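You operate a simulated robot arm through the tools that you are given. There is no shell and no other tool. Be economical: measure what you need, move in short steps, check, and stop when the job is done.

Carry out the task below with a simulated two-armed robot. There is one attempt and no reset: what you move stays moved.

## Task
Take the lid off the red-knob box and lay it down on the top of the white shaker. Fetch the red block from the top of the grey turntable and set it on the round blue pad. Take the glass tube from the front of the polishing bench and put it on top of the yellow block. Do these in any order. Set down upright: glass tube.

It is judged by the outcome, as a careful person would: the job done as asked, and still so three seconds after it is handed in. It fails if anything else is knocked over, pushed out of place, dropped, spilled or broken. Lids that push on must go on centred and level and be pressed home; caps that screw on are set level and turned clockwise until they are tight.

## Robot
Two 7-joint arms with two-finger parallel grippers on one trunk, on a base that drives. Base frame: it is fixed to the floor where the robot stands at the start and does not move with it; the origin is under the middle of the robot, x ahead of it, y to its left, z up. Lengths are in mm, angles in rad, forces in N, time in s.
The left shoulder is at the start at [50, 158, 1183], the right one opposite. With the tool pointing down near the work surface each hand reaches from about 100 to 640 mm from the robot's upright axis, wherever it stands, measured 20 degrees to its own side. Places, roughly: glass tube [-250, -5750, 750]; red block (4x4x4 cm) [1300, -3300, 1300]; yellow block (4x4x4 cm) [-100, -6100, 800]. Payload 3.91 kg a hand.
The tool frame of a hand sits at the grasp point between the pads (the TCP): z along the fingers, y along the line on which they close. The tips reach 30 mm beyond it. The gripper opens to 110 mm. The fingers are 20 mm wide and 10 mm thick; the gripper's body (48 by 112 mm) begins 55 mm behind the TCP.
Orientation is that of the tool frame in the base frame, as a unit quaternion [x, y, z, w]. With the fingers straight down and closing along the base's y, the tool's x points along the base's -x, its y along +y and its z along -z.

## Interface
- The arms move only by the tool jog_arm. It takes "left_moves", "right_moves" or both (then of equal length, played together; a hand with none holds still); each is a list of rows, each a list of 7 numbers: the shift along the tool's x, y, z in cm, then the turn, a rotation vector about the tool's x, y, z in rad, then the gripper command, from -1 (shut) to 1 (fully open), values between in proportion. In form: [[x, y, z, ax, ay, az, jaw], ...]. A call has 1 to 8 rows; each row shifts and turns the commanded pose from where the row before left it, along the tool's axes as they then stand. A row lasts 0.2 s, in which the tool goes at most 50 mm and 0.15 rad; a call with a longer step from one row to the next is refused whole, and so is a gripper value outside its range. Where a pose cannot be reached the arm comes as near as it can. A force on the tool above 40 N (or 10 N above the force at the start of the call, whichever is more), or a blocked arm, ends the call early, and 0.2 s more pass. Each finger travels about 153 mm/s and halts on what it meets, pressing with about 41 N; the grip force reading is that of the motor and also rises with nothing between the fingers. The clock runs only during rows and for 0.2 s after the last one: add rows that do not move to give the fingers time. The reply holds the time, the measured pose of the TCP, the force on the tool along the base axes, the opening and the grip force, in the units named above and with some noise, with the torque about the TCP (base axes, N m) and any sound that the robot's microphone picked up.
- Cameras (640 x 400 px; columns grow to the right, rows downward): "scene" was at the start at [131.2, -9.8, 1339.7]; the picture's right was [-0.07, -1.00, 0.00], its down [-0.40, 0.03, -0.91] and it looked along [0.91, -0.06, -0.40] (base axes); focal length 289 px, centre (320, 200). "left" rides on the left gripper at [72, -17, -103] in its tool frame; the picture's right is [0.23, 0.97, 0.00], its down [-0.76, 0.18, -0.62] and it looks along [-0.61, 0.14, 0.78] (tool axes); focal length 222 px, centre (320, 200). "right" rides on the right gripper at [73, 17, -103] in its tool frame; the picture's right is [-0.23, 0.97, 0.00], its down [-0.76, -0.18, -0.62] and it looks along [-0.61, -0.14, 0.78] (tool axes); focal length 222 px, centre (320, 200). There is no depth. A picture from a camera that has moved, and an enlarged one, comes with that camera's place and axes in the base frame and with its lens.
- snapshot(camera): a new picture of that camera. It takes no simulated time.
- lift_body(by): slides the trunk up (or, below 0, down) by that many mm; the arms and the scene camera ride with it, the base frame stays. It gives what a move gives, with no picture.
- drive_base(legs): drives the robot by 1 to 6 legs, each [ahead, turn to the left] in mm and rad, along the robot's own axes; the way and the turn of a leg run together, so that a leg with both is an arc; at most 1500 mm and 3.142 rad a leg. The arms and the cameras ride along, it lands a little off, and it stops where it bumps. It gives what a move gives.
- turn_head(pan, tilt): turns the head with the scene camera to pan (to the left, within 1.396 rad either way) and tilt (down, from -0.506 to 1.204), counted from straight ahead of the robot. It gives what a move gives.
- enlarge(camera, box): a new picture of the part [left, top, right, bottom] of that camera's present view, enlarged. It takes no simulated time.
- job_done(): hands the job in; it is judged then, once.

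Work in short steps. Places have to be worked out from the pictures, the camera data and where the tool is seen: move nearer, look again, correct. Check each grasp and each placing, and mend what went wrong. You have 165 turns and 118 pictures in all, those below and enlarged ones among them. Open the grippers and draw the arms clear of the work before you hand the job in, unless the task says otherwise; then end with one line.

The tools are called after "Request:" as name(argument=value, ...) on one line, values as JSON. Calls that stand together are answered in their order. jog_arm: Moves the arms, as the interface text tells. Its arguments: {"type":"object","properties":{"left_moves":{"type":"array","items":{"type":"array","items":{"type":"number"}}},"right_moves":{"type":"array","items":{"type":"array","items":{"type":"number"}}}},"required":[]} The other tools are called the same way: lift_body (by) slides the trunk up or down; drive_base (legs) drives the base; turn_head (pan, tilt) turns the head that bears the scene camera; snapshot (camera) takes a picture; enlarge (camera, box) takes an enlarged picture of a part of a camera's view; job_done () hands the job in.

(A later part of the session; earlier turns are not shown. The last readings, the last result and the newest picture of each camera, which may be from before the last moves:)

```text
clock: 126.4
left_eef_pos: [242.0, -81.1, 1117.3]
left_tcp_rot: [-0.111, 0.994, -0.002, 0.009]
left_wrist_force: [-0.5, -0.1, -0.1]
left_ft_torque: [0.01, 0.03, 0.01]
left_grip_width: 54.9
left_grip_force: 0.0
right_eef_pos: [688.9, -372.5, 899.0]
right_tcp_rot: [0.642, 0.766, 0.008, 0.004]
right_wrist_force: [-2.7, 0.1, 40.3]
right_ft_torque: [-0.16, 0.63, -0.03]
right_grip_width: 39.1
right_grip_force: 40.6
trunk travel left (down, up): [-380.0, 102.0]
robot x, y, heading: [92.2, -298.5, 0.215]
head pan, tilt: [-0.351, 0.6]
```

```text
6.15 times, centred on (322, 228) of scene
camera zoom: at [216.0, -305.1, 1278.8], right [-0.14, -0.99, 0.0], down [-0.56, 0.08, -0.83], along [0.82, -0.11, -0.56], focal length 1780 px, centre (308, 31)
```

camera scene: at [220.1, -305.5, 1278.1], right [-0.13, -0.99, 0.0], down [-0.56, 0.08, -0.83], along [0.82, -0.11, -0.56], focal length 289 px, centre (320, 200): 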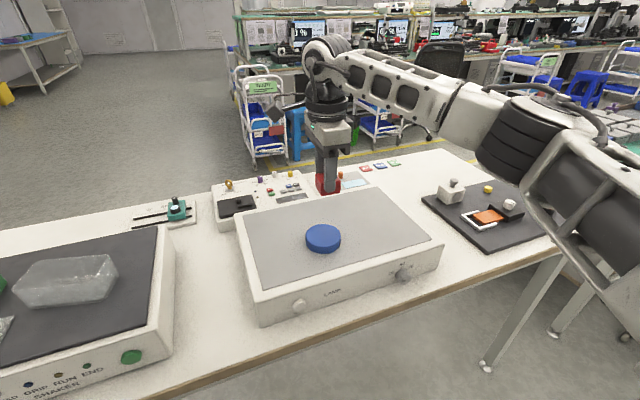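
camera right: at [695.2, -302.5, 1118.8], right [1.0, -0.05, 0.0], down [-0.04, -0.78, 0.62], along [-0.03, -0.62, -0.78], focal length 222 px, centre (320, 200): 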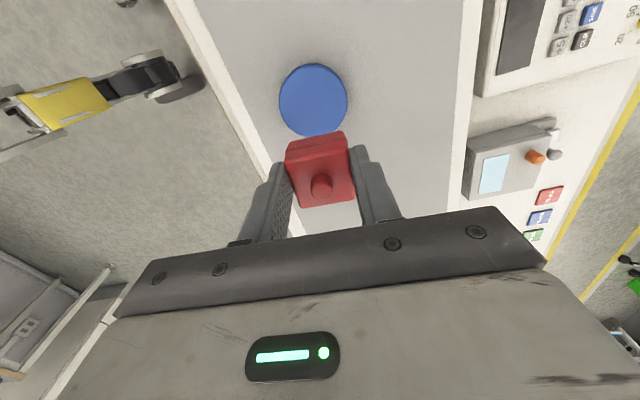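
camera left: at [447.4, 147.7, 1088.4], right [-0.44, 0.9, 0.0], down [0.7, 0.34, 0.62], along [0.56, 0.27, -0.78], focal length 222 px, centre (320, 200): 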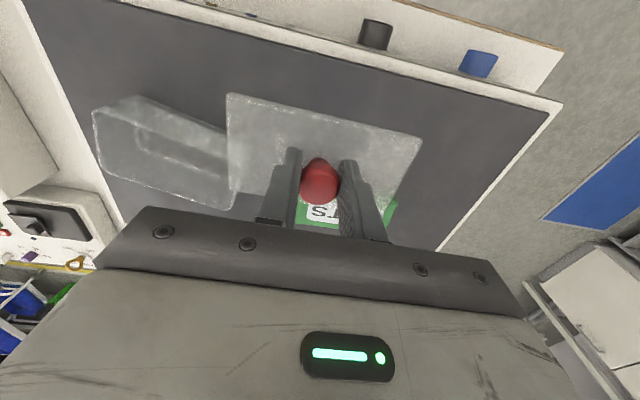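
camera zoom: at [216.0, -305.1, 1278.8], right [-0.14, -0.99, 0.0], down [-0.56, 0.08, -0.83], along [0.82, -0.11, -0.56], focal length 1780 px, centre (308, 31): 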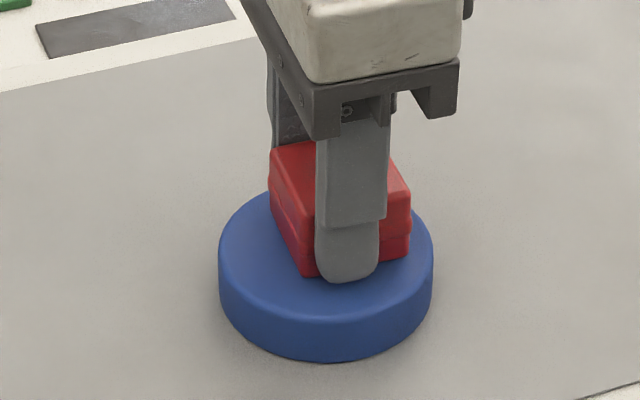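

Contact reached; block sits slightly to the far right of the pad centre. I lift a little, shift by about (-9, +5) mm and set down again.

Request:
jog_arm(right_moves=[[0, 0, -1.2, 0, 0, 0, -1], [0.6, -0.8, 0, 0, 0, 0, -1], [0, 0, 0, 0, 0, 0, -1]])

Request:
enlarge(camera="scene", box=[270, 195, 374, 260])

Request:
enlarge(camera="right", box=[200, 60, 440, 210])

```text
clock: 127.2
left_eef_pos: [245.3, -83.0, 1115.1]
left_tcp_rot: [-0.11, 0.994, -0.002, 0.006]
left_wrist_force: [-0.7, -0.4, 0.0]
left_ft_torque: [0.01, -0.02, -0.04]
left_grip_width: 55.0
left_grip_force: 0.0
right_eef_pos: [680.1, -369.1, 901.6]
right_tcp_rot: [0.642, 0.766, 0.001, 0.001]
right_wrist_force: [0.7, 0.4, -0.5]
right_ft_torque: [0.02, -0.02, -0.03]
right_grip_width: 39.0
right_grip_force: 40.3
trunk travel left (down, up): [-380.0, 102.0]
robot x, y, heading: [95.5, -295.1, 0.213]
head pan, tilt: [-0.351, 0.6]
```

```text
6.15 times, centred on (322, 228) of scene
camera zoom: at [220.0, -305.6, 1277.9], right [-0.14, -0.99, 0.0], down [-0.56, 0.08, -0.83], along [0.82, -0.11, -0.56], focal length 1780 px, centre (308, 31)
```

zoom: 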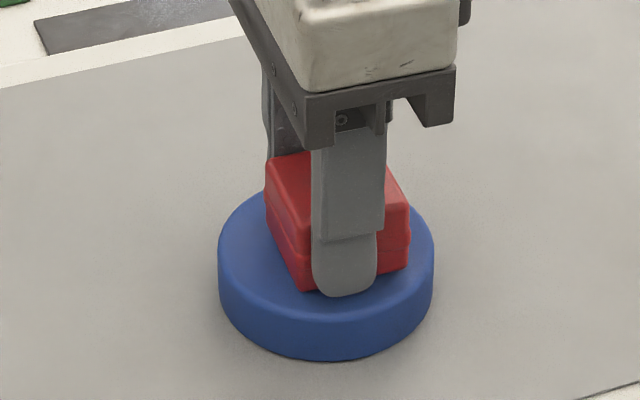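

```text
2.67 times, centred on (320, 135) of right
camera zoom: at [682.7, -295.1, 1004.6], right [1.0, -0.05, 0.0], down [-0.04, -0.78, 0.62], along [-0.03, -0.62, -0.78], focal length 592 px, centre (320, 373)
```

zoom: 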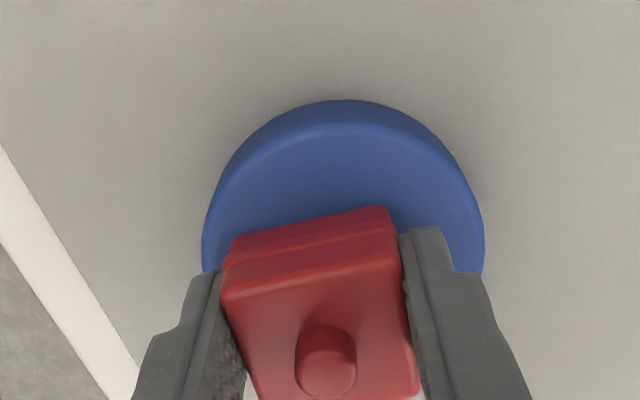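

Now well centred. I lower the last couple of millimetres, release and withdraw up.

Request:
jog_arm(right_moves=[[0, 0, 0.15, 0, 0, 0, -1], [0, 0, 0.15, 0, 0, 0, -1], [0, 0, 0, 0, 0, 0, -1]])

```text
clock: 128.0
left_eef_pos: [245.4, -83.0, 1116.4]
left_tcp_rot: [-0.111, 0.994, 0.0, 0.005]
left_wrist_force: [0.3, 0.1, 0.2]
left_ft_torque: [0.03, 0.0, 0.04]
left_grip_width: 55.1
left_grip_force: 0.1
right_eef_pos: [680.4, -369.9, 899.8]
right_tcp_rot: [0.643, 0.766, 0.002, 0.001]
right_wrist_force: [-0.8, 0.0, 0.0]
right_ft_torque: [-0.01, 0.01, 0.04]
right_grip_width: 39.0
right_grip_force: 41.0
trunk travel left (down, up): [-380.0, 102.0]
robot x, y, heading: [95.3, -295.8, 0.218]
head pan, tilt: [-0.351, 0.6]
```

Request:
jog_arm(right_moves=[[0, 0, 0.2, 0, 0, 0, -1], [0, 0, 0.1, 0, 0, 0, -1], [0, 0, 0, 0, 0, 0, -1]])

```text
clock: 128.8
left_eef_pos: [244.0, -81.6, 1115.5]
left_tcp_rot: [-0.111, 0.994, -0.002, 0.006]
left_wrist_force: [0.5, 0.3, -0.2]
left_ft_torque: [-0.01, 0.02, 0.0]
left_grip_width: 55.0
left_grip_force: 0.1
right_eef_pos: [680.6, -369.8, 899.1]
right_tcp_rot: [0.643, 0.766, 0.004, 0.001]
right_wrist_force: [-1.5, -1.7, 17.1]
right_ft_torque: [-0.08, 0.3, -0.02]
right_grip_width: 39.0
right_grip_force: 40.5
trunk travel left (down, up): [-380.0, 102.0]
robot x, y, heading: [92.6, -298.2, 0.216]
head pan, tilt: [-0.351, 0.6]
```

Contact with 17 N. Release and lift.

Request:
jog_arm(right_moves=[[0, 0, -0.1, 0, 0, 0, -1], [0, 0, 0, 0, 0, 0, -0.15], [0, 0, 0, 0, 0, 0, 0], [0, 0, 0, 0, 0, 0, 0.2], [0, 0, -2, 0, 0, 0, 0.2], [0, 0, -4.5, 0, 0, 0, 0.2], [0, 0, -4.5, 0, 0, 0, 0.2], [0, 0, -4.5, 0, 0, 0, 0.2]])

Request:
enlarge(camera="scene", box=[220, 160, 420, 285])

```text
clock: 130.6
left_eef_pos: [245.6, -81.6, 1116.2]
left_tcp_rot: [-0.111, 0.994, -0.002, 0.006]
left_wrist_force: [0.4, 0.1, 0.8]
left_ft_torque: [-0.02, -0.02, 0.0]
left_grip_width: 55.1
left_grip_force: 0.0
right_eef_pos: [680.0, -368.4, 1053.7]
right_tcp_rot: [0.642, 0.767, 0.002, 0.002]
right_wrist_force: [0.7, 0.5, -0.1]
right_ft_torque: [-0.01, -0.01, 0.02]
right_grip_width: 66.3
right_grip_force: 0.1
trunk travel left (down, up): [-380.0, 102.0]
robot x, y, heading: [94.7, -302.2, 0.216]
head pan, tilt: [-0.351, 0.6]
```

```text
3.20 times, centred on (320, 222) of scene
camera zoom: at [219.7, -305.3, 1278.1], right [-0.14, -0.99, 0.0], down [-0.56, 0.08, -0.83], along [0.82, -0.11, -0.56], focal length 926 px, centre (320, 128)
```

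zoom: 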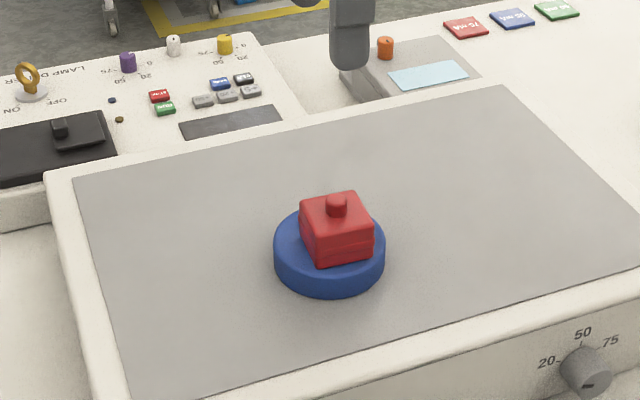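

The red block is on the pad. I retract the right arm and restore its wrist angle.

Request:
jog_arm(right_moves=[[0, -4, -2, 0, 0, 0, 0], [0, -4, -2, 0, 0, 0, 0], [0, -4, -2, 0, 0, 0, 0], [0, -4, -2, 0, 0, 0, 0], [0, -4, -1, 0, 0, 0, 0], [0, -4, -1, 0, 0, 0, 0], [0, -4, 0, 0, 0, 0, 0], [0, 0, 0, 0, 0, -0.14, 0]])

Request:
jog_arm(right_moves=[[0, 0, 0, 0, 0, -0.145, 0], [0, 0, 0, 0, 0, -0.145, 0], [0, 0, 0, 0, 0, -0.145, 0], [0, 0, 0, 0, 0, -0.145, 0], [0, 0, 0, 0, 0, -0.145, 0], [0, 0, 0, 0, 0, -0.145, 0], [0, 0, 0, 0, 0, -0.145, 0], [0, 0, 0, 0, 0, -0.145, 0]])

Request:
jog_arm(right_moves=[[0, 0, 0, 0, 0, -0.145, 0], [0, 0, 0, 0, 0, -0.145, 0], [0, 0, 0, 0, 0, 0, 0]])

Request:
drive_base(legs=[[-280, 0], [0, -1.79]])

```text
clock: 132.4
left_eef_pos: [245.5, -82.9, 1115.1]
left_tcp_rot: [-0.111, 0.994, 0.0, 0.005]
left_wrist_force: [-0.9, -0.4, -0.7]
left_ft_torque: [0.0, -0.01, 0.01]
left_grip_width: 54.7
left_grip_force: 0.0
right_eef_pos: [404.0, -418.6, 1151.2]
right_tcp_rot: [0.586, 0.81, 0.003, 0.0]
right_wrist_force: [-0.2, 0.6, 0.0]
right_ft_torque: [0.02, 0.0, -0.02]
right_grip_width: 54.8
right_grip_force: 0.1
trunk travel left (down, up): [-380.0, 102.0]
robot x, y, heading: [96.0, -297.2, 0.218]
head pan, tilt: [-0.351, 0.6]
```

```text
clock: 134.2
left_eef_pos: [245.2, -82.7, 1115.9]
left_tcp_rot: [-0.111, 0.994, 0.0, 0.006]
left_wrist_force: [-0.1, 1.2, -0.3]
left_ft_torque: [-0.01, -0.02, -0.04]
left_grip_width: 55.0
left_grip_force: 0.0
right_eef_pos: [404.3, -419.0, 1153.3]
right_tcp_rot: [0.046, 0.999, 0.002, 0.003]
right_wrist_force: [-0.2, -0.7, 0.5]
right_ft_torque: [0.0, 0.03, -0.01]
right_grip_width: 54.8
right_grip_force: 0.1
trunk travel left (down, up): [-380.0, 102.0]
robot x, y, heading: [93.0, -300.5, 0.215]
head pan, tilt: [-0.351, 0.6]
```

```text
clock: 135.0
left_eef_pos: [246.1, -83.1, 1115.6]
left_tcp_rot: [-0.111, 0.994, -0.001, 0.005]
left_wrist_force: [-0.1, 0.6, 0.4]
left_ft_torque: [0.0, 0.01, -0.01]
left_grip_width: 55.0
left_grip_force: 0.1
right_eef_pos: [402.4, -419.7, 1150.7]
right_tcp_rot: [-0.1, 0.995, 0.001, 0.003]
right_wrist_force: [0.0, -1.1, -0.1]
right_ft_torque: [0.03, -0.04, -0.02]
right_grip_width: 55.0
right_grip_force: 0.2
trunk travel left (down, up): [-380.0, 102.0]
robot x, y, heading: [91.2, -299.5, 0.212]
head pan, tilt: [-0.351, 0.6]
```

```text
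clock: 141.3
left_eef_pos: [-7.6, -556.1, 1116.4]
left_tcp_rot: [0.71, 0.704, -0.006, 0.002]
left_wrist_force: [-0.4, 0.0, -0.7]
left_ft_torque: [0.02, 0.02, 0.0]
left_grip_width: 55.0
left_grip_force: 0.1
right_eef_pos: [-372.2, -632.8, 1152.1]
right_tcp_rot: [0.719, 0.695, 0.0, 0.003]
right_wrist_force: [0.6, -0.3, -0.3]
right_ft_torque: [-0.05, 0.0, -0.02]
right_grip_width: 55.1
right_grip_force: 0.0
trunk travel left (down, up): [-380.0, 102.0]
robot x, y, heading: [-186.9, -357.2, -1.587]
head pan, tilt: [-0.351, 0.6]
```

Now down the aisle toward the polishing bench, stopping at y≈-4400 to look.

Request:
drive_base(legs=[[1400, 0], [1400, 0], [0, 0.32], [1200, 0]])

Request:
turn_head(pan=-0.6, tilt=0.3)

Request:
snapshot(camera="scene")

```text
clock: 161.5
left_eef_pos: [314.7, -4430.2, 1115.7]
left_tcp_rot: [0.598, 0.802, -0.005, 0.003]
left_wrist_force: [-0.3, -0.3, -0.2]
left_ft_torque: [0.02, -0.01, -0.02]
left_grip_width: 55.0
left_grip_force: 0.0
right_eef_pos: [-10.7, -4609.6, 1152.0]
right_tcp_rot: [0.608, 0.794, 0.0, 0.003]
right_wrist_force: [0.4, -0.1, -0.5]
right_ft_torque: [-0.01, -0.05, 0.0]
right_grip_width: 55.2
right_grip_force: 0.1
trunk travel left (down, up): [-380.0, 102.0]
robot x, y, heading: [87.0, -4293.9, -1.287]
head pan, tilt: [-0.351, 0.6]
```

```text
clock: 162.3
left_eef_pos: [314.0, -4429.9, 1115.2]
left_tcp_rot: [0.597, 0.802, -0.004, 0.003]
left_wrist_force: [0.4, 0.7, -0.7]
left_ft_torque: [0.0, -0.04, -0.01]
left_grip_width: 55.0
left_grip_force: 0.1
right_eef_pos: [-9.5, -4609.8, 1152.0]
right_tcp_rot: [0.607, 0.795, 0.0, 0.003]
right_wrist_force: [0.0, 0.4, 0.3]
right_ft_torque: [-0.03, 0.0, 0.01]
right_grip_width: 54.8
right_grip_force: 0.0
trunk travel left (down, up): [-380.0, 102.0]
robot x, y, heading: [87.0, -4293.1, -1.286]
head pan, tilt: [-0.6, 0.3]
```

```text
60 pictures are left
camera scene: at [69.4, -4424.0, 1305.5], right [-0.95, 0.31, 0.0], down [0.09, 0.28, -0.96], along [-0.3, -0.91, -0.3], focal length 289 px, centre (320, 200)
```

scene: 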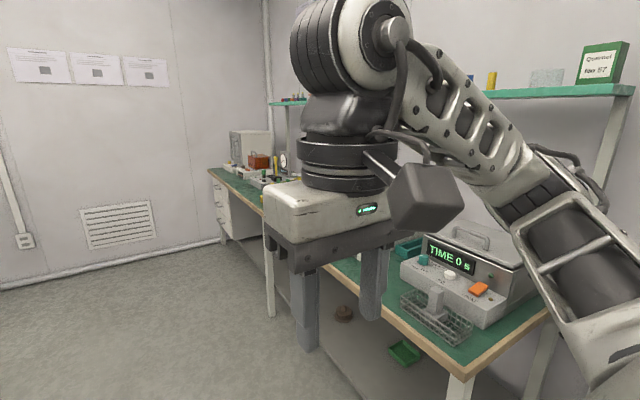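

The polishing bench front runs from about (-365,-4813) to (-113,-6020). I drive to about (450,-5650) and face it.

Request:
drive_base(legs=[[0, -0.023], [1400, 0], [0, -1.626]])

Request:
turn_head(pan=0.1, tilt=0.5)

Request:
snapshot(camera="scene")

```text
clock: 173.5
left_eef_pos: [313.8, -5848.3, 1116.0]
left_tcp_rot: [0.993, 0.117, -0.005, -0.001]
left_wrist_force: [0.7, -0.1, -0.3]
left_ft_torque: [-0.02, 0.04, 0.04]
left_grip_width: 55.1
left_grip_force: 0.0
right_eef_pos: [152.4, -5512.7, 1151.6]
right_tcp_rot: [0.995, 0.104, -0.002, 0.001]
right_wrist_force: [0.2, 0.4, -0.3]
right_ft_torque: [0.0, -0.03, -0.03]
right_grip_width: 54.9
right_grip_force: 0.1
trunk travel left (down, up): [-380.0, 102.0]
robot x, y, heading: [461.7, -5632.1, -2.917]
head pan, tilt: [-0.6, 0.3]
```

```text
clock: 174.6
left_eef_pos: [314.2, -5846.9, 1115.7]
left_tcp_rot: [0.993, 0.116, -0.006, -0.001]
left_wrist_force: [0.1, 0.4, -0.6]
left_ft_torque: [-0.03, 0.03, 0.01]
left_grip_width: 55.2
left_grip_force: 0.1
right_eef_pos: [154.4, -5513.5, 1151.3]
right_tcp_rot: [0.995, 0.103, -0.002, 0.002]
right_wrist_force: [0.1, -0.6, -0.1]
right_ft_torque: [0.0, -0.01, -0.01]
right_grip_width: 54.8
right_grip_force: 0.1
trunk travel left (down, up): [-380.0, 102.0]
robot x, y, heading: [460.5, -5630.5, -2.915]
head pan, tilt: [0.099, 0.499]
```

```text
59 pictures are left
camera scene: at [336.8, -5671.4, 1287.2], right [-0.32, 0.95, 0.0], down [0.45, 0.15, -0.88], along [-0.83, -0.28, -0.48], focal length 289 px, centre (320, 200)
```

scene: 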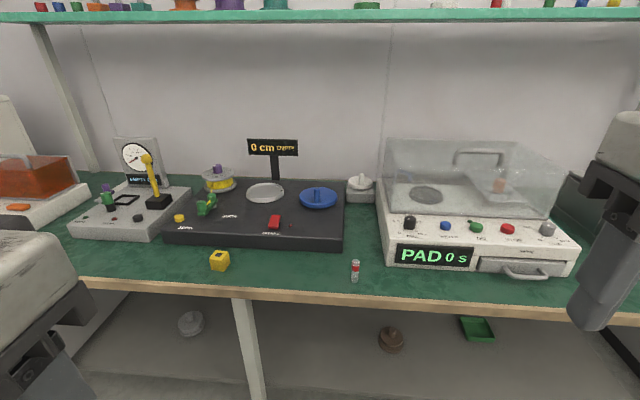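

Request:
enlarge(camera="scene", box=[180, 220, 420, 320])

Request:
enlarge(camera="scene", box=[324, 245, 388, 295])

Request:
enlarge(camera="scene", box=[188, 235, 252, 285])

```text
2.67 times, centred on (300, 270) of scene
camera zoom: at [336.8, -5671.4, 1287.2], right [-0.32, 0.95, 0.0], down [0.45, 0.15, -0.88], along [-0.83, -0.28, -0.48], focal length 771 px, centre (373, 13)
```

zoom: 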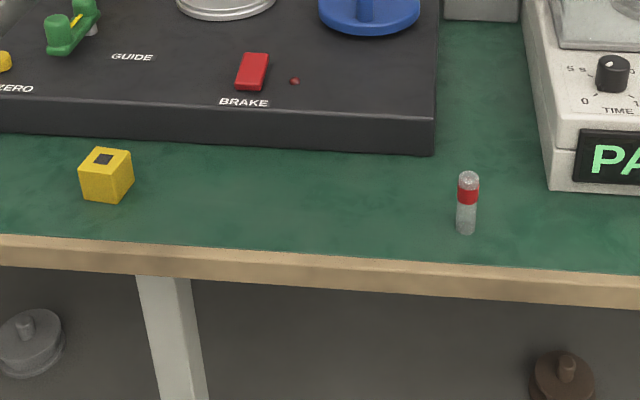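

```text
8.00 times, centred on (356, 270) of scene
camera zoom: at [336.8, -5671.4, 1287.2], right [-0.32, 0.95, 0.0], down [0.45, 0.15, -0.88], along [-0.83, -0.28, -0.48], focal length 2314 px, centre (32, -360)
```

zoom: 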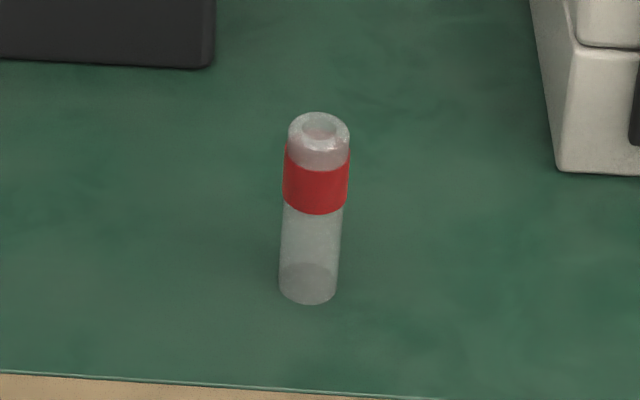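

```text
8.00 times, centred on (220, 260) of scene
camera zoom: at [336.8, -5671.4, 1287.2], right [-0.32, 0.95, 0.0], down [0.45, 0.15, -0.88], along [-0.83, -0.28, -0.48], focal length 2314 px, centre (1120, -280)
```

zoom: 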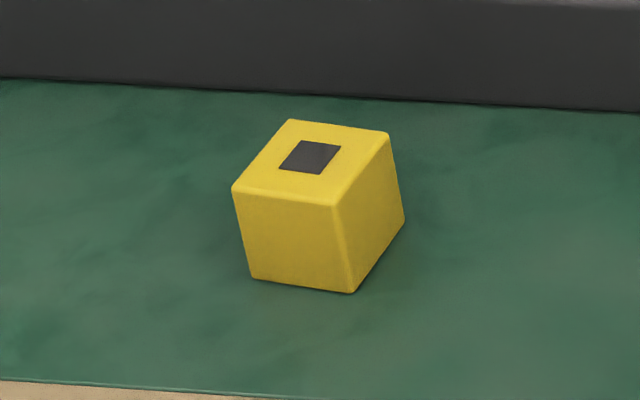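

The tube stands at about (-211,-5764), the yellow block at about (-143,-6116). I'll use the left hand for both from about (280,-5805), so I shift the base there.

Request:
drive_base(legs=[[-350, 0], [0, 0.273], [483, 0], [0, -0.273], [60, 0]])

Request:
turn_head(pan=0, tilt=0.7)

Request:
snapshot(camera="scene")

```text
clock: 181.8
left_eef_pos: [168.3, -6019.9, 1115.4]
left_tcp_rot: [0.993, 0.119, -0.005, -0.001]
left_wrist_force: [-0.4, -1.4, -0.1]
left_ft_torque: [0.0, -0.03, 0.05]
left_grip_width: 54.9
left_grip_force: 0.0
right_eef_pos: [6.2, -5686.8, 1151.2]
right_tcp_rot: [0.994, 0.106, -0.002, 0.001]
right_wrist_force: [-0.5, -0.5, 0.7]
right_ft_torque: [0.02, 0.0, 0.0]
right_grip_width: 54.8
right_grip_force: 0.0
trunk travel left (down, up): [-380.0, 102.0]
robot x, y, heading: [317.4, -5804.1, -2.91]
head pan, tilt: [0.099, 0.499]
```

```text
clock: 182.5
left_eef_pos: [169.4, -6021.5, 1114.8]
left_tcp_rot: [0.993, 0.12, -0.005, -0.001]
left_wrist_force: [-0.2, -0.4, 0.1]
left_ft_torque: [-0.02, 0.0, 0.01]
left_grip_width: 54.9
left_grip_force: 0.0
right_eef_pos: [6.8, -5686.5, 1150.3]
right_tcp_rot: [0.994, 0.106, -0.002, 0.001]
right_wrist_force: [0.1, 0.8, -0.5]
right_ft_torque: [0.02, 0.0, 0.01]
right_grip_width: 55.3
right_grip_force: 0.1
trunk travel left (down, up): [-380.0, 102.0]
robot x, y, heading: [319.0, -5804.3, -2.909]
head pan, tilt: [0.0, 0.7]
```

```text
55 pictures are left
camera scene: at [194.2, -5833.4, 1269.5], right [-0.23, 0.97, 0.0], down [0.63, 0.15, -0.77], along [-0.74, -0.18, -0.64], focal length 289 px, centre (320, 200)
```

scene: 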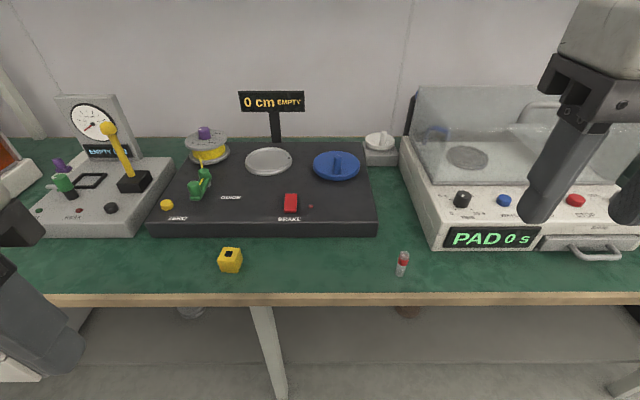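

Triangulated: bench top z≈783, tube (-181,-5758), yellow block (-118,-6093) with top ≈823. I move the right hand out of the way and bring the left hand above the tube.

Request:
jog_arm(left_moves=[[-2.8, -3.37, 1, 0, 0, 0, 0], [-2.8, -3.37, 1, 0, 0, 0, 0], [-2.8, -3.37, 1, 0, 0, 0, 0], [-2.8, -3.37, 1, 0, 0, 0, 0], [-2.8, -3.37, 1, 0, 0, 0, 0], [-2.8, -3.37, 1, 0, 0, 0, 0], [-2.8, -3.37, 1, 0, 0, 0, 0]], right_moves=[[2.5, -2, -1, 0, 0, 0, 0], [2.5, -2, -1, 0, 0, 0, 0], [2.5, -2, -1, 0, 0, 0, 0], [2.5, -2, -1, 0, 0, 0, 0], [2.5, -2, -1, 0, 0, 0, 0], [0, -2, 0, 0, 0, 0, 0], [0, -2, 0, 0, 0, 0, 0]])

Request:
jog_arm(left_moves=[[-2.8, -3.37, 2, 0, 0, 0, 0], [-2.8, -3.37, 2, 0, 0, 0, 0], [-2.8, -3.37, 2, 0, 0, 0, 0], [0, 0, 0, 0, 0, 0, 0]])

Request:
snapshot(camera="left")

Request:
snapshot(camera="scene")

```text
clock: 184.1
left_eef_pos: [-80.5, -5835.5, 1047.6]
left_tcp_rot: [0.993, 0.119, -0.006, -0.001]
left_wrist_force: [0.1, 0.9, -0.6]
left_ft_torque: [-0.01, -0.01, -0.02]
left_grip_width: 55.3
left_grip_force: 0.0
right_eef_pos: [97.8, -5578.1, 1178.7]
right_tcp_rot: [0.994, 0.106, -0.002, 0.002]
right_wrist_force: [0.0, 0.2, 0.3]
right_ft_torque: [-0.01, -0.01, 0.0]
right_grip_width: 55.2
right_grip_force: 0.1
right hand out of reach, approached as far as the arm can: row 5, 6, 7
trunk travel left (down, up): [-380.0, 102.0]
robot x, y, heading: [318.7, -5800.3, -2.912]
head pan, tilt: [0.0, 0.7]
```

```text
clock: 185.1
left_eef_pos: [-185.1, -5763.4, 990.4]
left_tcp_rot: [0.993, 0.119, -0.005, -0.002]
left_wrist_force: [-0.1, -0.2, 1.0]
left_ft_torque: [-0.04, -0.01, -0.01]
left_grip_width: 55.2
left_grip_force: 0.1
left hand out of reach, approached as far as the arm can: row 3
right_eef_pos: [97.4, -5578.0, 1180.7]
right_tcp_rot: [0.994, 0.106, -0.002, 0.001]
right_wrist_force: [0.3, -0.7, 0.2]
right_ft_torque: [-0.02, -0.01, -0.04]
right_grip_width: 54.9
right_grip_force: 0.2
trunk travel left (down, up): [-380.0, 102.0]
robot x, y, heading: [315.3, -5803.0, -2.911]
head pan, tilt: [0.0, 0.7]
```

```text
54 pictures are left
camera left: at [-116.3, -5729.4, 1091.9], right [0.45, -0.89, -0.01], down [-0.69, -0.35, 0.63], along [-0.57, -0.28, -0.78], focal length 222 px, centre (320, 200)
```

left: 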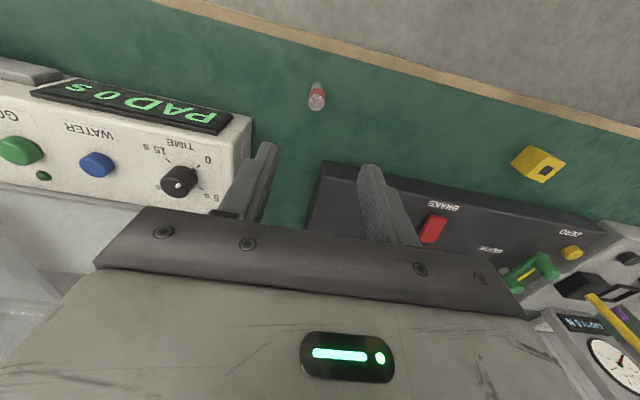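

```text
53 pictures are left
camera scene: at [194.2, -5833.6, 1269.5], right [-0.23, 0.97, 0.0], down [0.63, 0.15, -0.76], along [-0.74, -0.18, -0.64], focal length 289 px, centre (320, 200)
```

scene: 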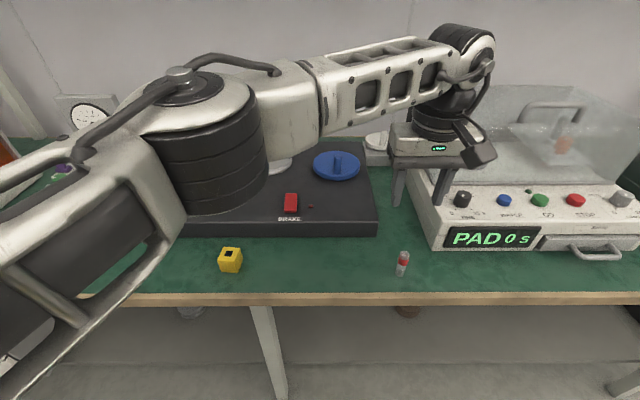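

The hand is almost over the tube, near its reach limit. I correct by a few mm and descend to z≈872 to check alignment.

Request:
jog_arm(left_moves=[[0.7, -0.5, 3, 0, 0, 0, 0], [0, 0, 4.5, 0, 0, 0, 0], [0, 0, 4.3, 0, 0, 0, 0], [0, 0, 0, 0, 0, 0, 0]])

Request:
enlarge(camera="left", box=[200, 60, 440, 210])

Request:
enlarge(camera="scene", box=[340, 190, 468, 290])

```text
clock: 186.1
left_eef_pos: [-179.8, -5763.3, 872.8]
left_tcp_rot: [0.993, 0.119, -0.005, -0.001]
left_wrist_force: [-0.1, -0.6, 0.2]
left_ft_torque: [-0.01, 0.0, -0.01]
left_grip_width: 54.8
left_grip_force: 0.2
left hand out of reach, approached as far as the arm can: row 3
right_eef_pos: [98.8, -5580.0, 1179.8]
right_tcp_rot: [0.994, 0.106, -0.003, 0.001]
right_wrist_force: [0.2, -0.1, 0.2]
right_ft_torque: [0.01, 0.0, -0.01]
right_grip_width: 55.1
right_grip_force: 0.1
trunk travel left (down, up): [-380.0, 102.0]
robot x, y, heading: [315.0, -5803.5, -2.909]
head pan, tilt: [0.0, 0.7]
```

```text
2.67 times, centred on (320, 135) of left
camera zoom: at [-111.9, -5729.3, 974.3], right [0.45, -0.89, -0.01], down [-0.69, -0.35, 0.63], along [-0.57, -0.28, -0.78], focal length 592 px, centre (320, 373)
```

zoom: 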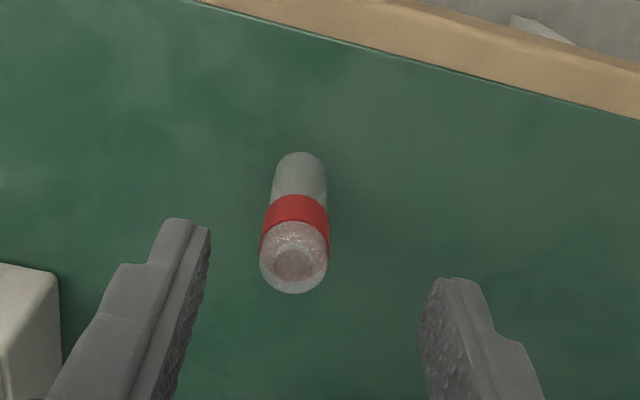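

```text
4.00 times, centred on (404, 240) of scene
camera zoom: at [194.3, -5833.3, 1269.5], right [-0.23, 0.97, 0.0], down [0.63, 0.15, -0.77], along [-0.74, -0.18, -0.64], focal length 1157 px, centre (-16, 40)
```

zoom: 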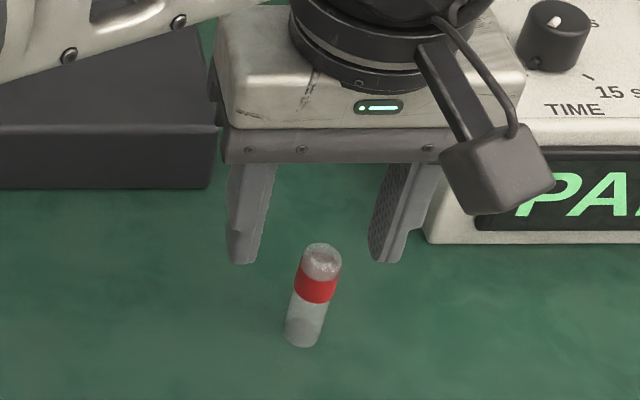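

The tube is at ≈(-179,-5755), 8 mm beyond the hand's lateral reach. I raise the hand, nudge the base (10 mm ahead, turn slightly right) and re-check.

Request:
jog_arm(left_moves=[[0, 0, -3, 0, 0, 0, 0], [0, 0, 0, 0, 0, 0, 0]])

Request:
drive_base(legs=[[12, -0.02]])

Request:
enlarge(camera="left", box=[200, 60, 440, 210])

```text
clock: 186.7
left_eef_pos: [-180.0, -5761.7, 903.2]
left_tcp_rot: [0.993, 0.119, -0.006, -0.002]
left_wrist_force: [0.6, 0.7, 0.0]
left_ft_torque: [0.01, 0.0, -0.01]
left_grip_width: 54.9
left_grip_force: 0.0
right_eef_pos: [97.7, -5578.8, 1181.2]
right_tcp_rot: [0.994, 0.106, -0.002, 0.002]
right_wrist_force: [-0.5, 0.2, 0.2]
right_ft_torque: [0.06, 0.0, -0.02]
right_grip_width: 54.9
right_grip_force: 0.1
trunk travel left (down, up): [-380.0, 102.0]
robot x, y, heading: [316.3, -5803.1, -2.906]
head pan, tilt: [0.0, 0.7]
```

```text
clock: 187.4
left_eef_pos: [-194.5, -5754.9, 902.3]
left_tcp_rot: [0.994, 0.109, -0.006, -0.002]
left_wrist_force: [-0.3, -0.5, 0.2]
left_ft_torque: [-0.02, 0.0, -0.03]
left_grip_width: 54.9
left_grip_force: 0.0
right_eef_pos: [90.1, -5576.2, 1180.9]
right_tcp_rot: [0.995, 0.097, -0.003, 0.0]
right_wrist_force: [-0.6, 0.5, 0.2]
right_ft_torque: [0.05, 0.02, -0.02]
right_grip_width: 55.1
right_grip_force: 0.0
trunk travel left (down, up): [-380.0, 102.0]
robot x, y, heading: [302.6, -5803.6, -2.928]
head pan, tilt: [0.0, 0.7]
```

```text
2.67 times, centred on (320, 135) of left
camera zoom: at [-123.9, -5722.8, 1004.3], right [0.43, -0.9, -0.01], down [-0.7, -0.34, 0.63], along [-0.57, -0.27, -0.78], focal length 592 px, centre (320, 373)
```

zoom: 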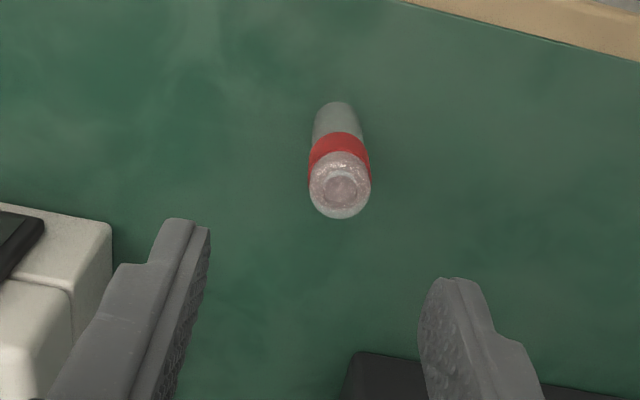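

Request:
jog_arm(left_moves=[[1.45, 0.3, 0, 0, 0, 0, 0], [0, 0, 0, 0, 0, 0, 0], [0, 0, 2.5, 0, 0, 0, 0], [0, 0, 0, 0, 0, 0, 0]])

Request:
enlarge(camera="left", box=[200, 60, 440, 210])

Request:
enlarge(camera="scene", box=[340, 190, 468, 290])

```text
clock: 188.4
left_eef_pos: [-177.2, -5753.9, 877.9]
left_tcp_rot: [0.994, 0.11, -0.007, -0.001]
left_wrist_force: [-0.2, -0.6, 0.2]
left_ft_torque: [0.02, -0.01, -0.02]
left_grip_width: 54.8
left_grip_force: 0.1
right_eef_pos: [90.8, -5577.3, 1180.7]
right_tcp_rot: [0.995, 0.097, -0.003, 0.001]
right_wrist_force: [0.4, 0.6, 0.3]
right_ft_torque: [0.01, 0.01, -0.01]
right_grip_width: 55.1
right_grip_force: 0.0
trunk travel left (down, up): [-380.0, 102.0]
robot x, y, heading: [308.6, -5804.0, -2.929]
head pan, tilt: [0.0, 0.7]
```

```text
2.67 times, centred on (320, 135) of left
camera zoom: at [-109.1, -5722.6, 979.7], right [0.43, -0.9, -0.01], down [-0.7, -0.34, 0.63], along [-0.57, -0.27, -0.78], focal length 592 px, centre (320, 373)
```

zoom: 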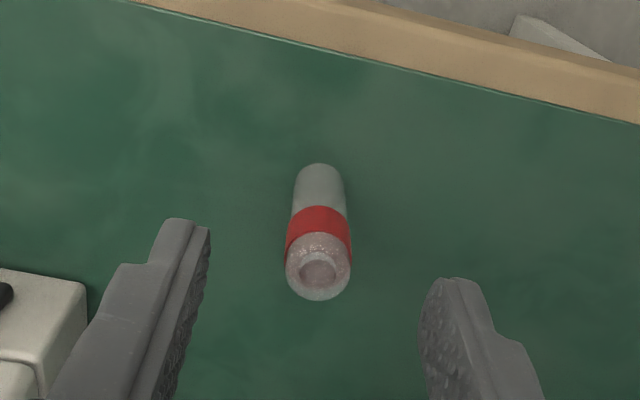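

```text
4.00 times, centred on (404, 240) of scene
camera zoom: at [181.8, -5833.6, 1269.5], right [-0.21, 0.98, 0.0], down [0.63, 0.14, -0.76], along [-0.75, -0.16, -0.64], focal length 1157 px, centre (-16, 40)
```

zoom: 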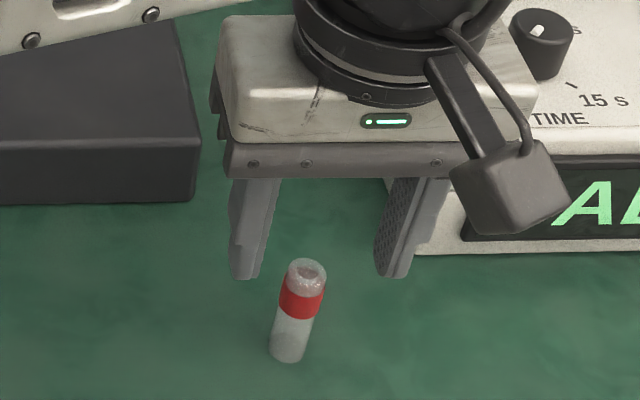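

Aligned. I descend around the tube to z≈826.

Request:
jog_arm(left_moves=[[0.2, 0, 2.5, 0, 0, 0, 0], [0, 0, 2.2, 0, 0, 0, 0], [0, 0, 0.5, 0, 0, 0, 0], [0, 0, 0, 0, 0, 0, 0]])

Request:
enlarge(camera="left", box=[200, 60, 440, 210])

Request:
enlarge(camera="scene", box=[340, 200, 468, 300])

```text
clock: 189.4
left_eef_pos: [-174.2, -5751.7, 824.8]
left_tcp_rot: [0.994, 0.11, -0.005, -0.002]
left_wrist_force: [-0.2, -0.1, -0.3]
left_ft_torque: [-0.02, -0.03, 0.0]
left_grip_width: 54.7
left_grip_force: 0.0
right_eef_pos: [89.8, -5577.2, 1180.2]
right_tcp_rot: [0.995, 0.097, -0.002, 0.001]
right_wrist_force: [-0.8, -0.3, -0.7]
right_ft_torque: [-0.02, 0.01, 0.0]
right_grip_width: 55.0
right_grip_force: 0.0
trunk travel left (down, up): [-380.0, 102.0]
robot x, y, heading: [307.0, -5805.7, -2.934]
head pan, tilt: [0.0, 0.7]
```

```text
2.67 times, centred on (320, 135) of left
camera zoom: at [-105.7, -5721.3, 927.0], right [0.43, -0.9, -0.01], down [-0.7, -0.34, 0.63], along [-0.57, -0.27, -0.78], focal length 592 px, centre (320, 373)
```

zoom: 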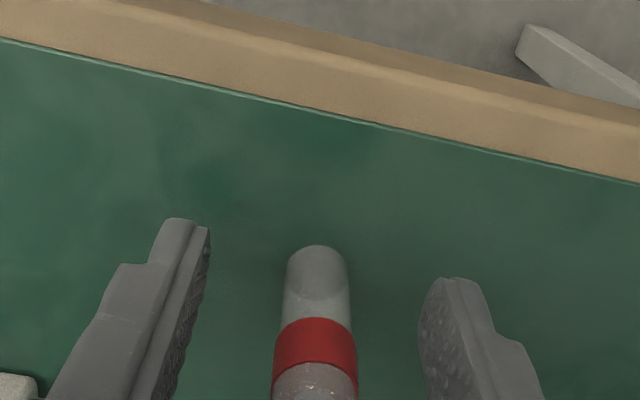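

```text
4.00 times, centred on (404, 250) of scene
camera zoom: at [181.8, -5833.6, 1269.5], right [-0.21, 0.98, 0.0], down [0.63, 0.14, -0.76], along [-0.75, -0.16, -0.64], focal length 1157 px, centre (-16, 0)
```

zoom: 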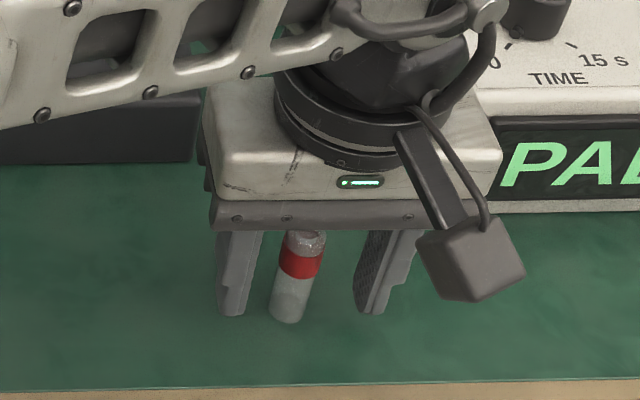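

Tube centred within 2–3 mm. I close gently.

Request:
jog_arm(left_moves=[[0, 0, 0, 0, 0, 0, -0.3], [0, 0, 0, 0, 0, 0, -0.5], [0, 0, 0, 0, 0, 0, -0.6], [0, 0, 0, 0, 0, 0, -0.7], [0, 0, 0, 0, 0, 0, -1], [0, 0, 0, 0, 0, 0, -1]])

Request:
enlarge(camera="left", box=[200, 60, 440, 210])

```text
clock: 190.8
left_eef_pos: [-174.8, -5751.7, 824.8]
left_tcp_rot: [0.994, 0.11, -0.006, 0.0]
left_wrist_force: [-0.7, -0.1, -0.3]
left_ft_torque: [0.01, 0.0, -0.01]
left_grip_width: 16.7
left_grip_force: 41.3
right_eef_pos: [90.2, -5577.6, 1180.3]
right_tcp_rot: [0.995, 0.097, -0.003, 0.001]
right_wrist_force: [0.5, 0.1, 0.1]
right_ft_torque: [-0.01, 0.01, 0.0]
right_grip_width: 54.9
right_grip_force: 0.1
trunk travel left (down, up): [-380.0, 102.0]
robot x, y, heading: [304.3, -5804.9, -2.93]
head pan, tilt: [0.0, 0.7]
```

```text
2.67 times, centred on (320, 135) of left
camera zoom: at [-105.8, -5721.4, 927.2], right [0.43, -0.9, -0.01], down [-0.7, -0.34, 0.63], along [-0.57, -0.27, -0.78], focal length 592 px, centre (320, 373)
```

zoom: 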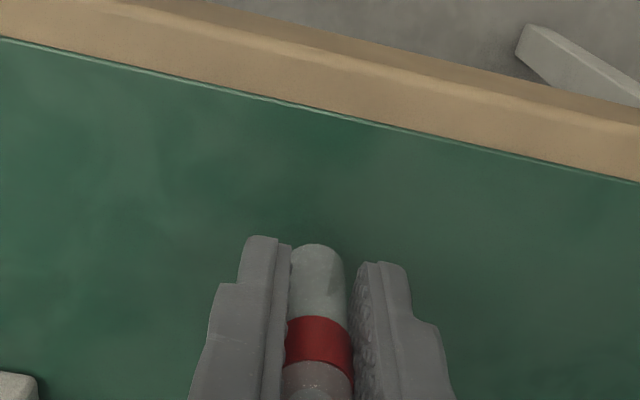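

Tube gripped (16.7 mm). I lift it 100 mm and check.

Request:
jog_arm(left_moves=[[0, 0, -0.5, 0, 0, 0, -1], [0, 0, -1.5, 0, 0, 0, -1], [0, 0, -2.5, 0, 0, 0, -1], [0, 0, -3, 0, 0, 0, -1], [0, 0, -2.5, 0, 0, 0, -1], [0, 0, 0, 0, 0, 0, -1]])

Request:
enlarge(camera="scene", box=[340, 150, 468, 250])

```text
clock: 192.2
left_eef_pos: [-173.4, -5752.8, 925.2]
left_tcp_rot: [0.994, 0.109, -0.005, -0.002]
left_wrist_force: [-0.3, -0.1, 0.3]
left_ft_torque: [-0.01, 0.02, 0.0]
left_grip_width: 16.6
left_grip_force: 41.1
right_eef_pos: [90.2, -5577.4, 1180.7]
right_tcp_rot: [0.995, 0.097, -0.003, 0.001]
right_wrist_force: [-0.1, -0.1, 0.2]
right_ft_torque: [0.07, 0.0, 0.01]
right_grip_width: 54.8
right_grip_force: 0.1
trunk travel left (down, up): [-380.0, 102.0]
robot x, y, heading: [301.9, -5803.3, -2.929]
head pan, tilt: [0.0, 0.7]
```

```text
4.00 times, centred on (404, 200) of scene
camera zoom: at [181.7, -5833.6, 1269.4], right [-0.21, 0.98, 0.0], down [0.63, 0.14, -0.76], along [-0.75, -0.16, -0.64], focal length 1157 px, centre (-16, 200)
```

zoom: 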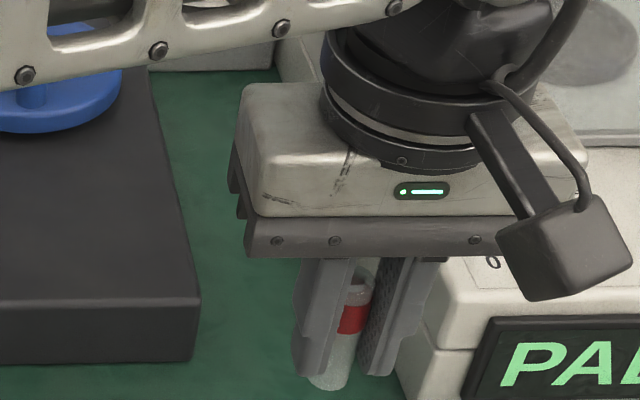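

Held upright. I carry it over to above the yellow block.

Request:
jog_arm(left_moves=[[-0.23, 3.5, 0, 0, 0, 0, -1], [-0.23, 4.4, 0, 0, 0, 0, -1], [-0.23, 4.5, 0, 0, 0, 0, -1], [-0.23, 4.5, 0, 0, 0, 0, -1], [-0.23, 4.5, 0, 0, 0, 0, -1], [-0.23, 4.5, 0, 0, 0, 0, -1], [-0.23, 4.4, 0, 0, 0, 0, -1], [-0.23, 4.2, 0, 0, 0, 0, -1]])

Request:
snapshot(camera="left")

Request:
snapshot(camera="scene")

```text
clock: 194.0
left_eef_pos: [-118.5, -6096.0, 921.7]
left_tcp_rot: [0.994, 0.109, -0.006, -0.002]
left_wrist_force: [0.6, -0.1, -0.5]
left_ft_torque: [-0.01, 0.01, -0.01]
left_grip_width: 16.4
left_grip_force: 41.2
right_eef_pos: [91.1, -5577.7, 1180.4]
right_tcp_rot: [0.995, 0.097, -0.002, 0.0]
right_wrist_force: [-0.3, -0.4, -1.0]
right_ft_torque: [0.02, 0.02, 0.02]
right_grip_width: 54.9
right_grip_force: 0.0
trunk travel left (down, up): [-380.0, 102.0]
robot x, y, heading: [305.3, -5805.9, -2.928]
head pan, tilt: [0.0, 0.7]
```

```text
43 pictures are left
camera left: at [-49.4, -6063.5, 1024.0], right [0.43, -0.9, -0.01], down [-0.7, -0.34, 0.63], along [-0.57, -0.27, -0.78], focal length 222 px, centre (320, 200)
```

left: 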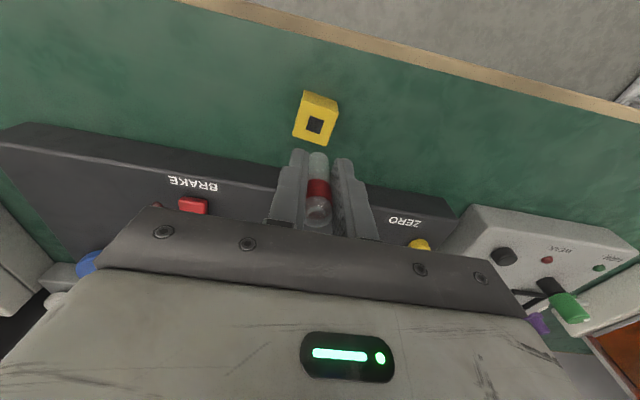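

```text
42 pictures are left
camera scene: at [182.0, -5834.0, 1269.5], right [-0.21, 0.98, 0.0], down [0.63, 0.14, -0.77], along [-0.75, -0.16, -0.64], focal length 289 px, centre (320, 200)
```

scene: 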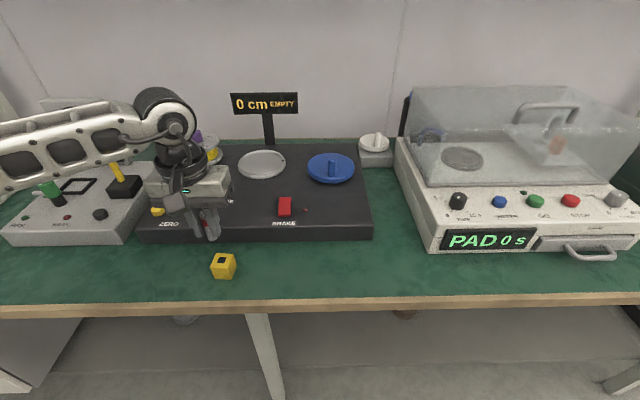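

The block's top centre is at ≈(-119,-6091); I shift 5 mm and lower to about 20 mm above it.

Request:
jog_arm(left_moves=[[0.1, -0.5, 1, 0, 0, 0, -1], [0, 0, 1.5, 0, 0, 0, -1], [0, 0, 1.2, 0, 0, 0, -1], [0, 0, 0, 0, 0, 0, -1]])

Request:
enlarge(camera="left", box=[240, 70, 400, 170])

Request:
enlarge(camera="scene", box=[170, 190, 298, 290])

```text
clock: 195.0
left_eef_pos: [-118.3, -6089.3, 886.7]
left_tcp_rot: [0.994, 0.11, -0.006, -0.001]
left_wrist_force: [1.0, -0.1, -0.3]
left_ft_torque: [-0.03, 0.0, -0.03]
left_grip_width: 16.4
left_grip_force: 41.1
right_eef_pos: [90.9, -5576.7, 1180.6]
right_tcp_rot: [0.995, 0.096, -0.002, 0.002]
right_wrist_force: [-0.6, 0.5, 0.4]
right_ft_torque: [0.01, -0.02, 0.04]
right_grip_width: 55.2
right_grip_force: 0.1
trunk travel left (down, up): [-380.0, 102.0]
robot x, y, heading: [308.2, -5804.4, -2.931]
head pan, tilt: [0.0, 0.7]
```

```text
4.00 times, centred on (320, 120) of left
camera zoom: at [-49.8, -6057.7, 988.6], right [0.43, -0.9, -0.01], down [-0.7, -0.34, 0.63], along [-0.57, -0.27, -0.78], focal length 888 px, centre (320, 520)
```

zoom: 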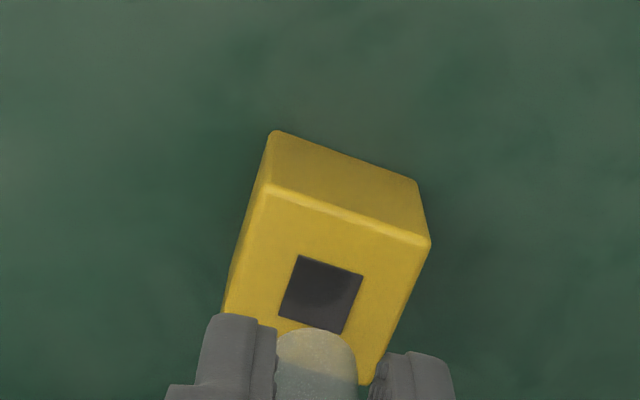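

```text
4.00 times, centred on (234, 240) of scene
camera zoom: at [181.8, -5833.6, 1269.5], right [-0.21, 0.98, 0.0], down [0.63, 0.14, -0.76], along [-0.75, -0.16, -0.64], focal length 1157 px, centre (664, 40)
```

zoom: 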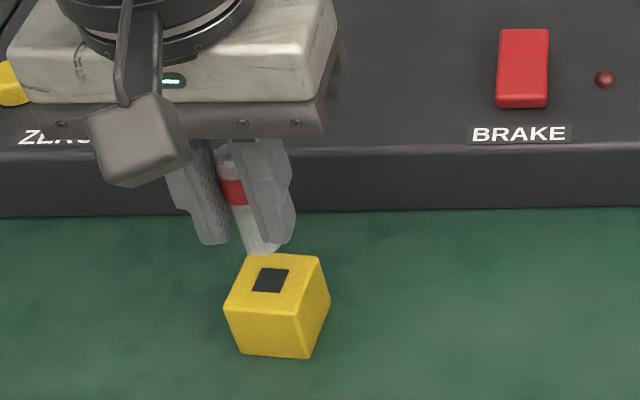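

Both cameras put the tube axis within ~1–2 mm of the block's centre. I lower slowly to contact.

Request:
jog_arm(left_moves=[[0, 0, 0.6, 0, 0, 0, -1], [0, 0, 0.5, 0, 0, 0, -1], [0, 0, 0.3, 0, 0, 0, -1], [0, 0, 0, 0, 0, 0, -1]])

Request:
jog_arm(left_moves=[[0, 0, 0.2, 0, 0, 0, -1], [0, 0, 0.1, 0, 0, 0, -1], [0, 0, 0, 0, 0, 0, -1]])

Request:
enlarge(camera="scene", box=[190, 210, 286, 285])

```text
clock: 196.0
left_eef_pos: [-117.9, -6088.9, 872.1]
left_tcp_rot: [0.994, 0.11, -0.006, -0.001]
left_wrist_force: [-0.2, -0.4, -0.8]
left_ft_torque: [-0.01, 0.0, 0.02]
left_grip_width: 16.6
left_grip_force: 40.9
right_eef_pos: [91.3, -5578.2, 1180.3]
right_tcp_rot: [0.995, 0.098, -0.002, 0.002]
right_wrist_force: [-0.1, 0.3, 0.4]
right_ft_torque: [0.02, 0.01, -0.01]
right_grip_width: 54.8
right_grip_force: 0.1
trunk travel left (down, up): [-380.0, 102.0]
robot x, y, heading: [304.7, -5803.2, -2.932]
head pan, tilt: [0.0, 0.7]
```

```text
clock: 196.8
left_eef_pos: [-118.0, -6087.6, 870.7]
left_tcp_rot: [0.994, 0.109, -0.006, -0.001]
left_wrist_force: [-0.2, 0.2, -0.4]
left_ft_torque: [-0.02, 0.01, 0.0]
left_grip_width: 16.2
left_grip_force: 41.3
right_eef_pos: [90.9, -5576.5, 1178.7]
right_tcp_rot: [0.995, 0.097, -0.002, 0.001]
right_wrist_force: [-0.6, -0.1, 0.2]
right_ft_torque: [0.0, 0.02, -0.01]
right_grip_width: 55.1
right_grip_force: 0.0
trunk travel left (down, up): [-380.0, 102.0]
robot x, y, heading: [305.4, -5805.8, -2.927]
head pan, tilt: [0.0, 0.7]
```

```text
5.33 times, centred on (238, 248) of scene
camera zoom: at [181.8, -5833.6, 1269.5], right [-0.21, 0.98, 0.0], down [0.63, 0.14, -0.76], along [-0.75, -0.16, -0.64], focal length 1543 px, centre (757, -53)
```

zoom: 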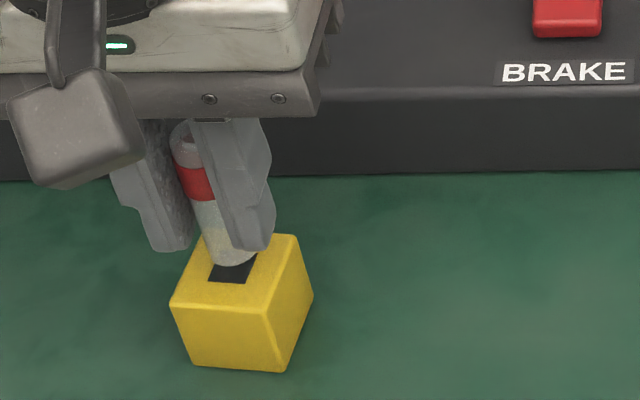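

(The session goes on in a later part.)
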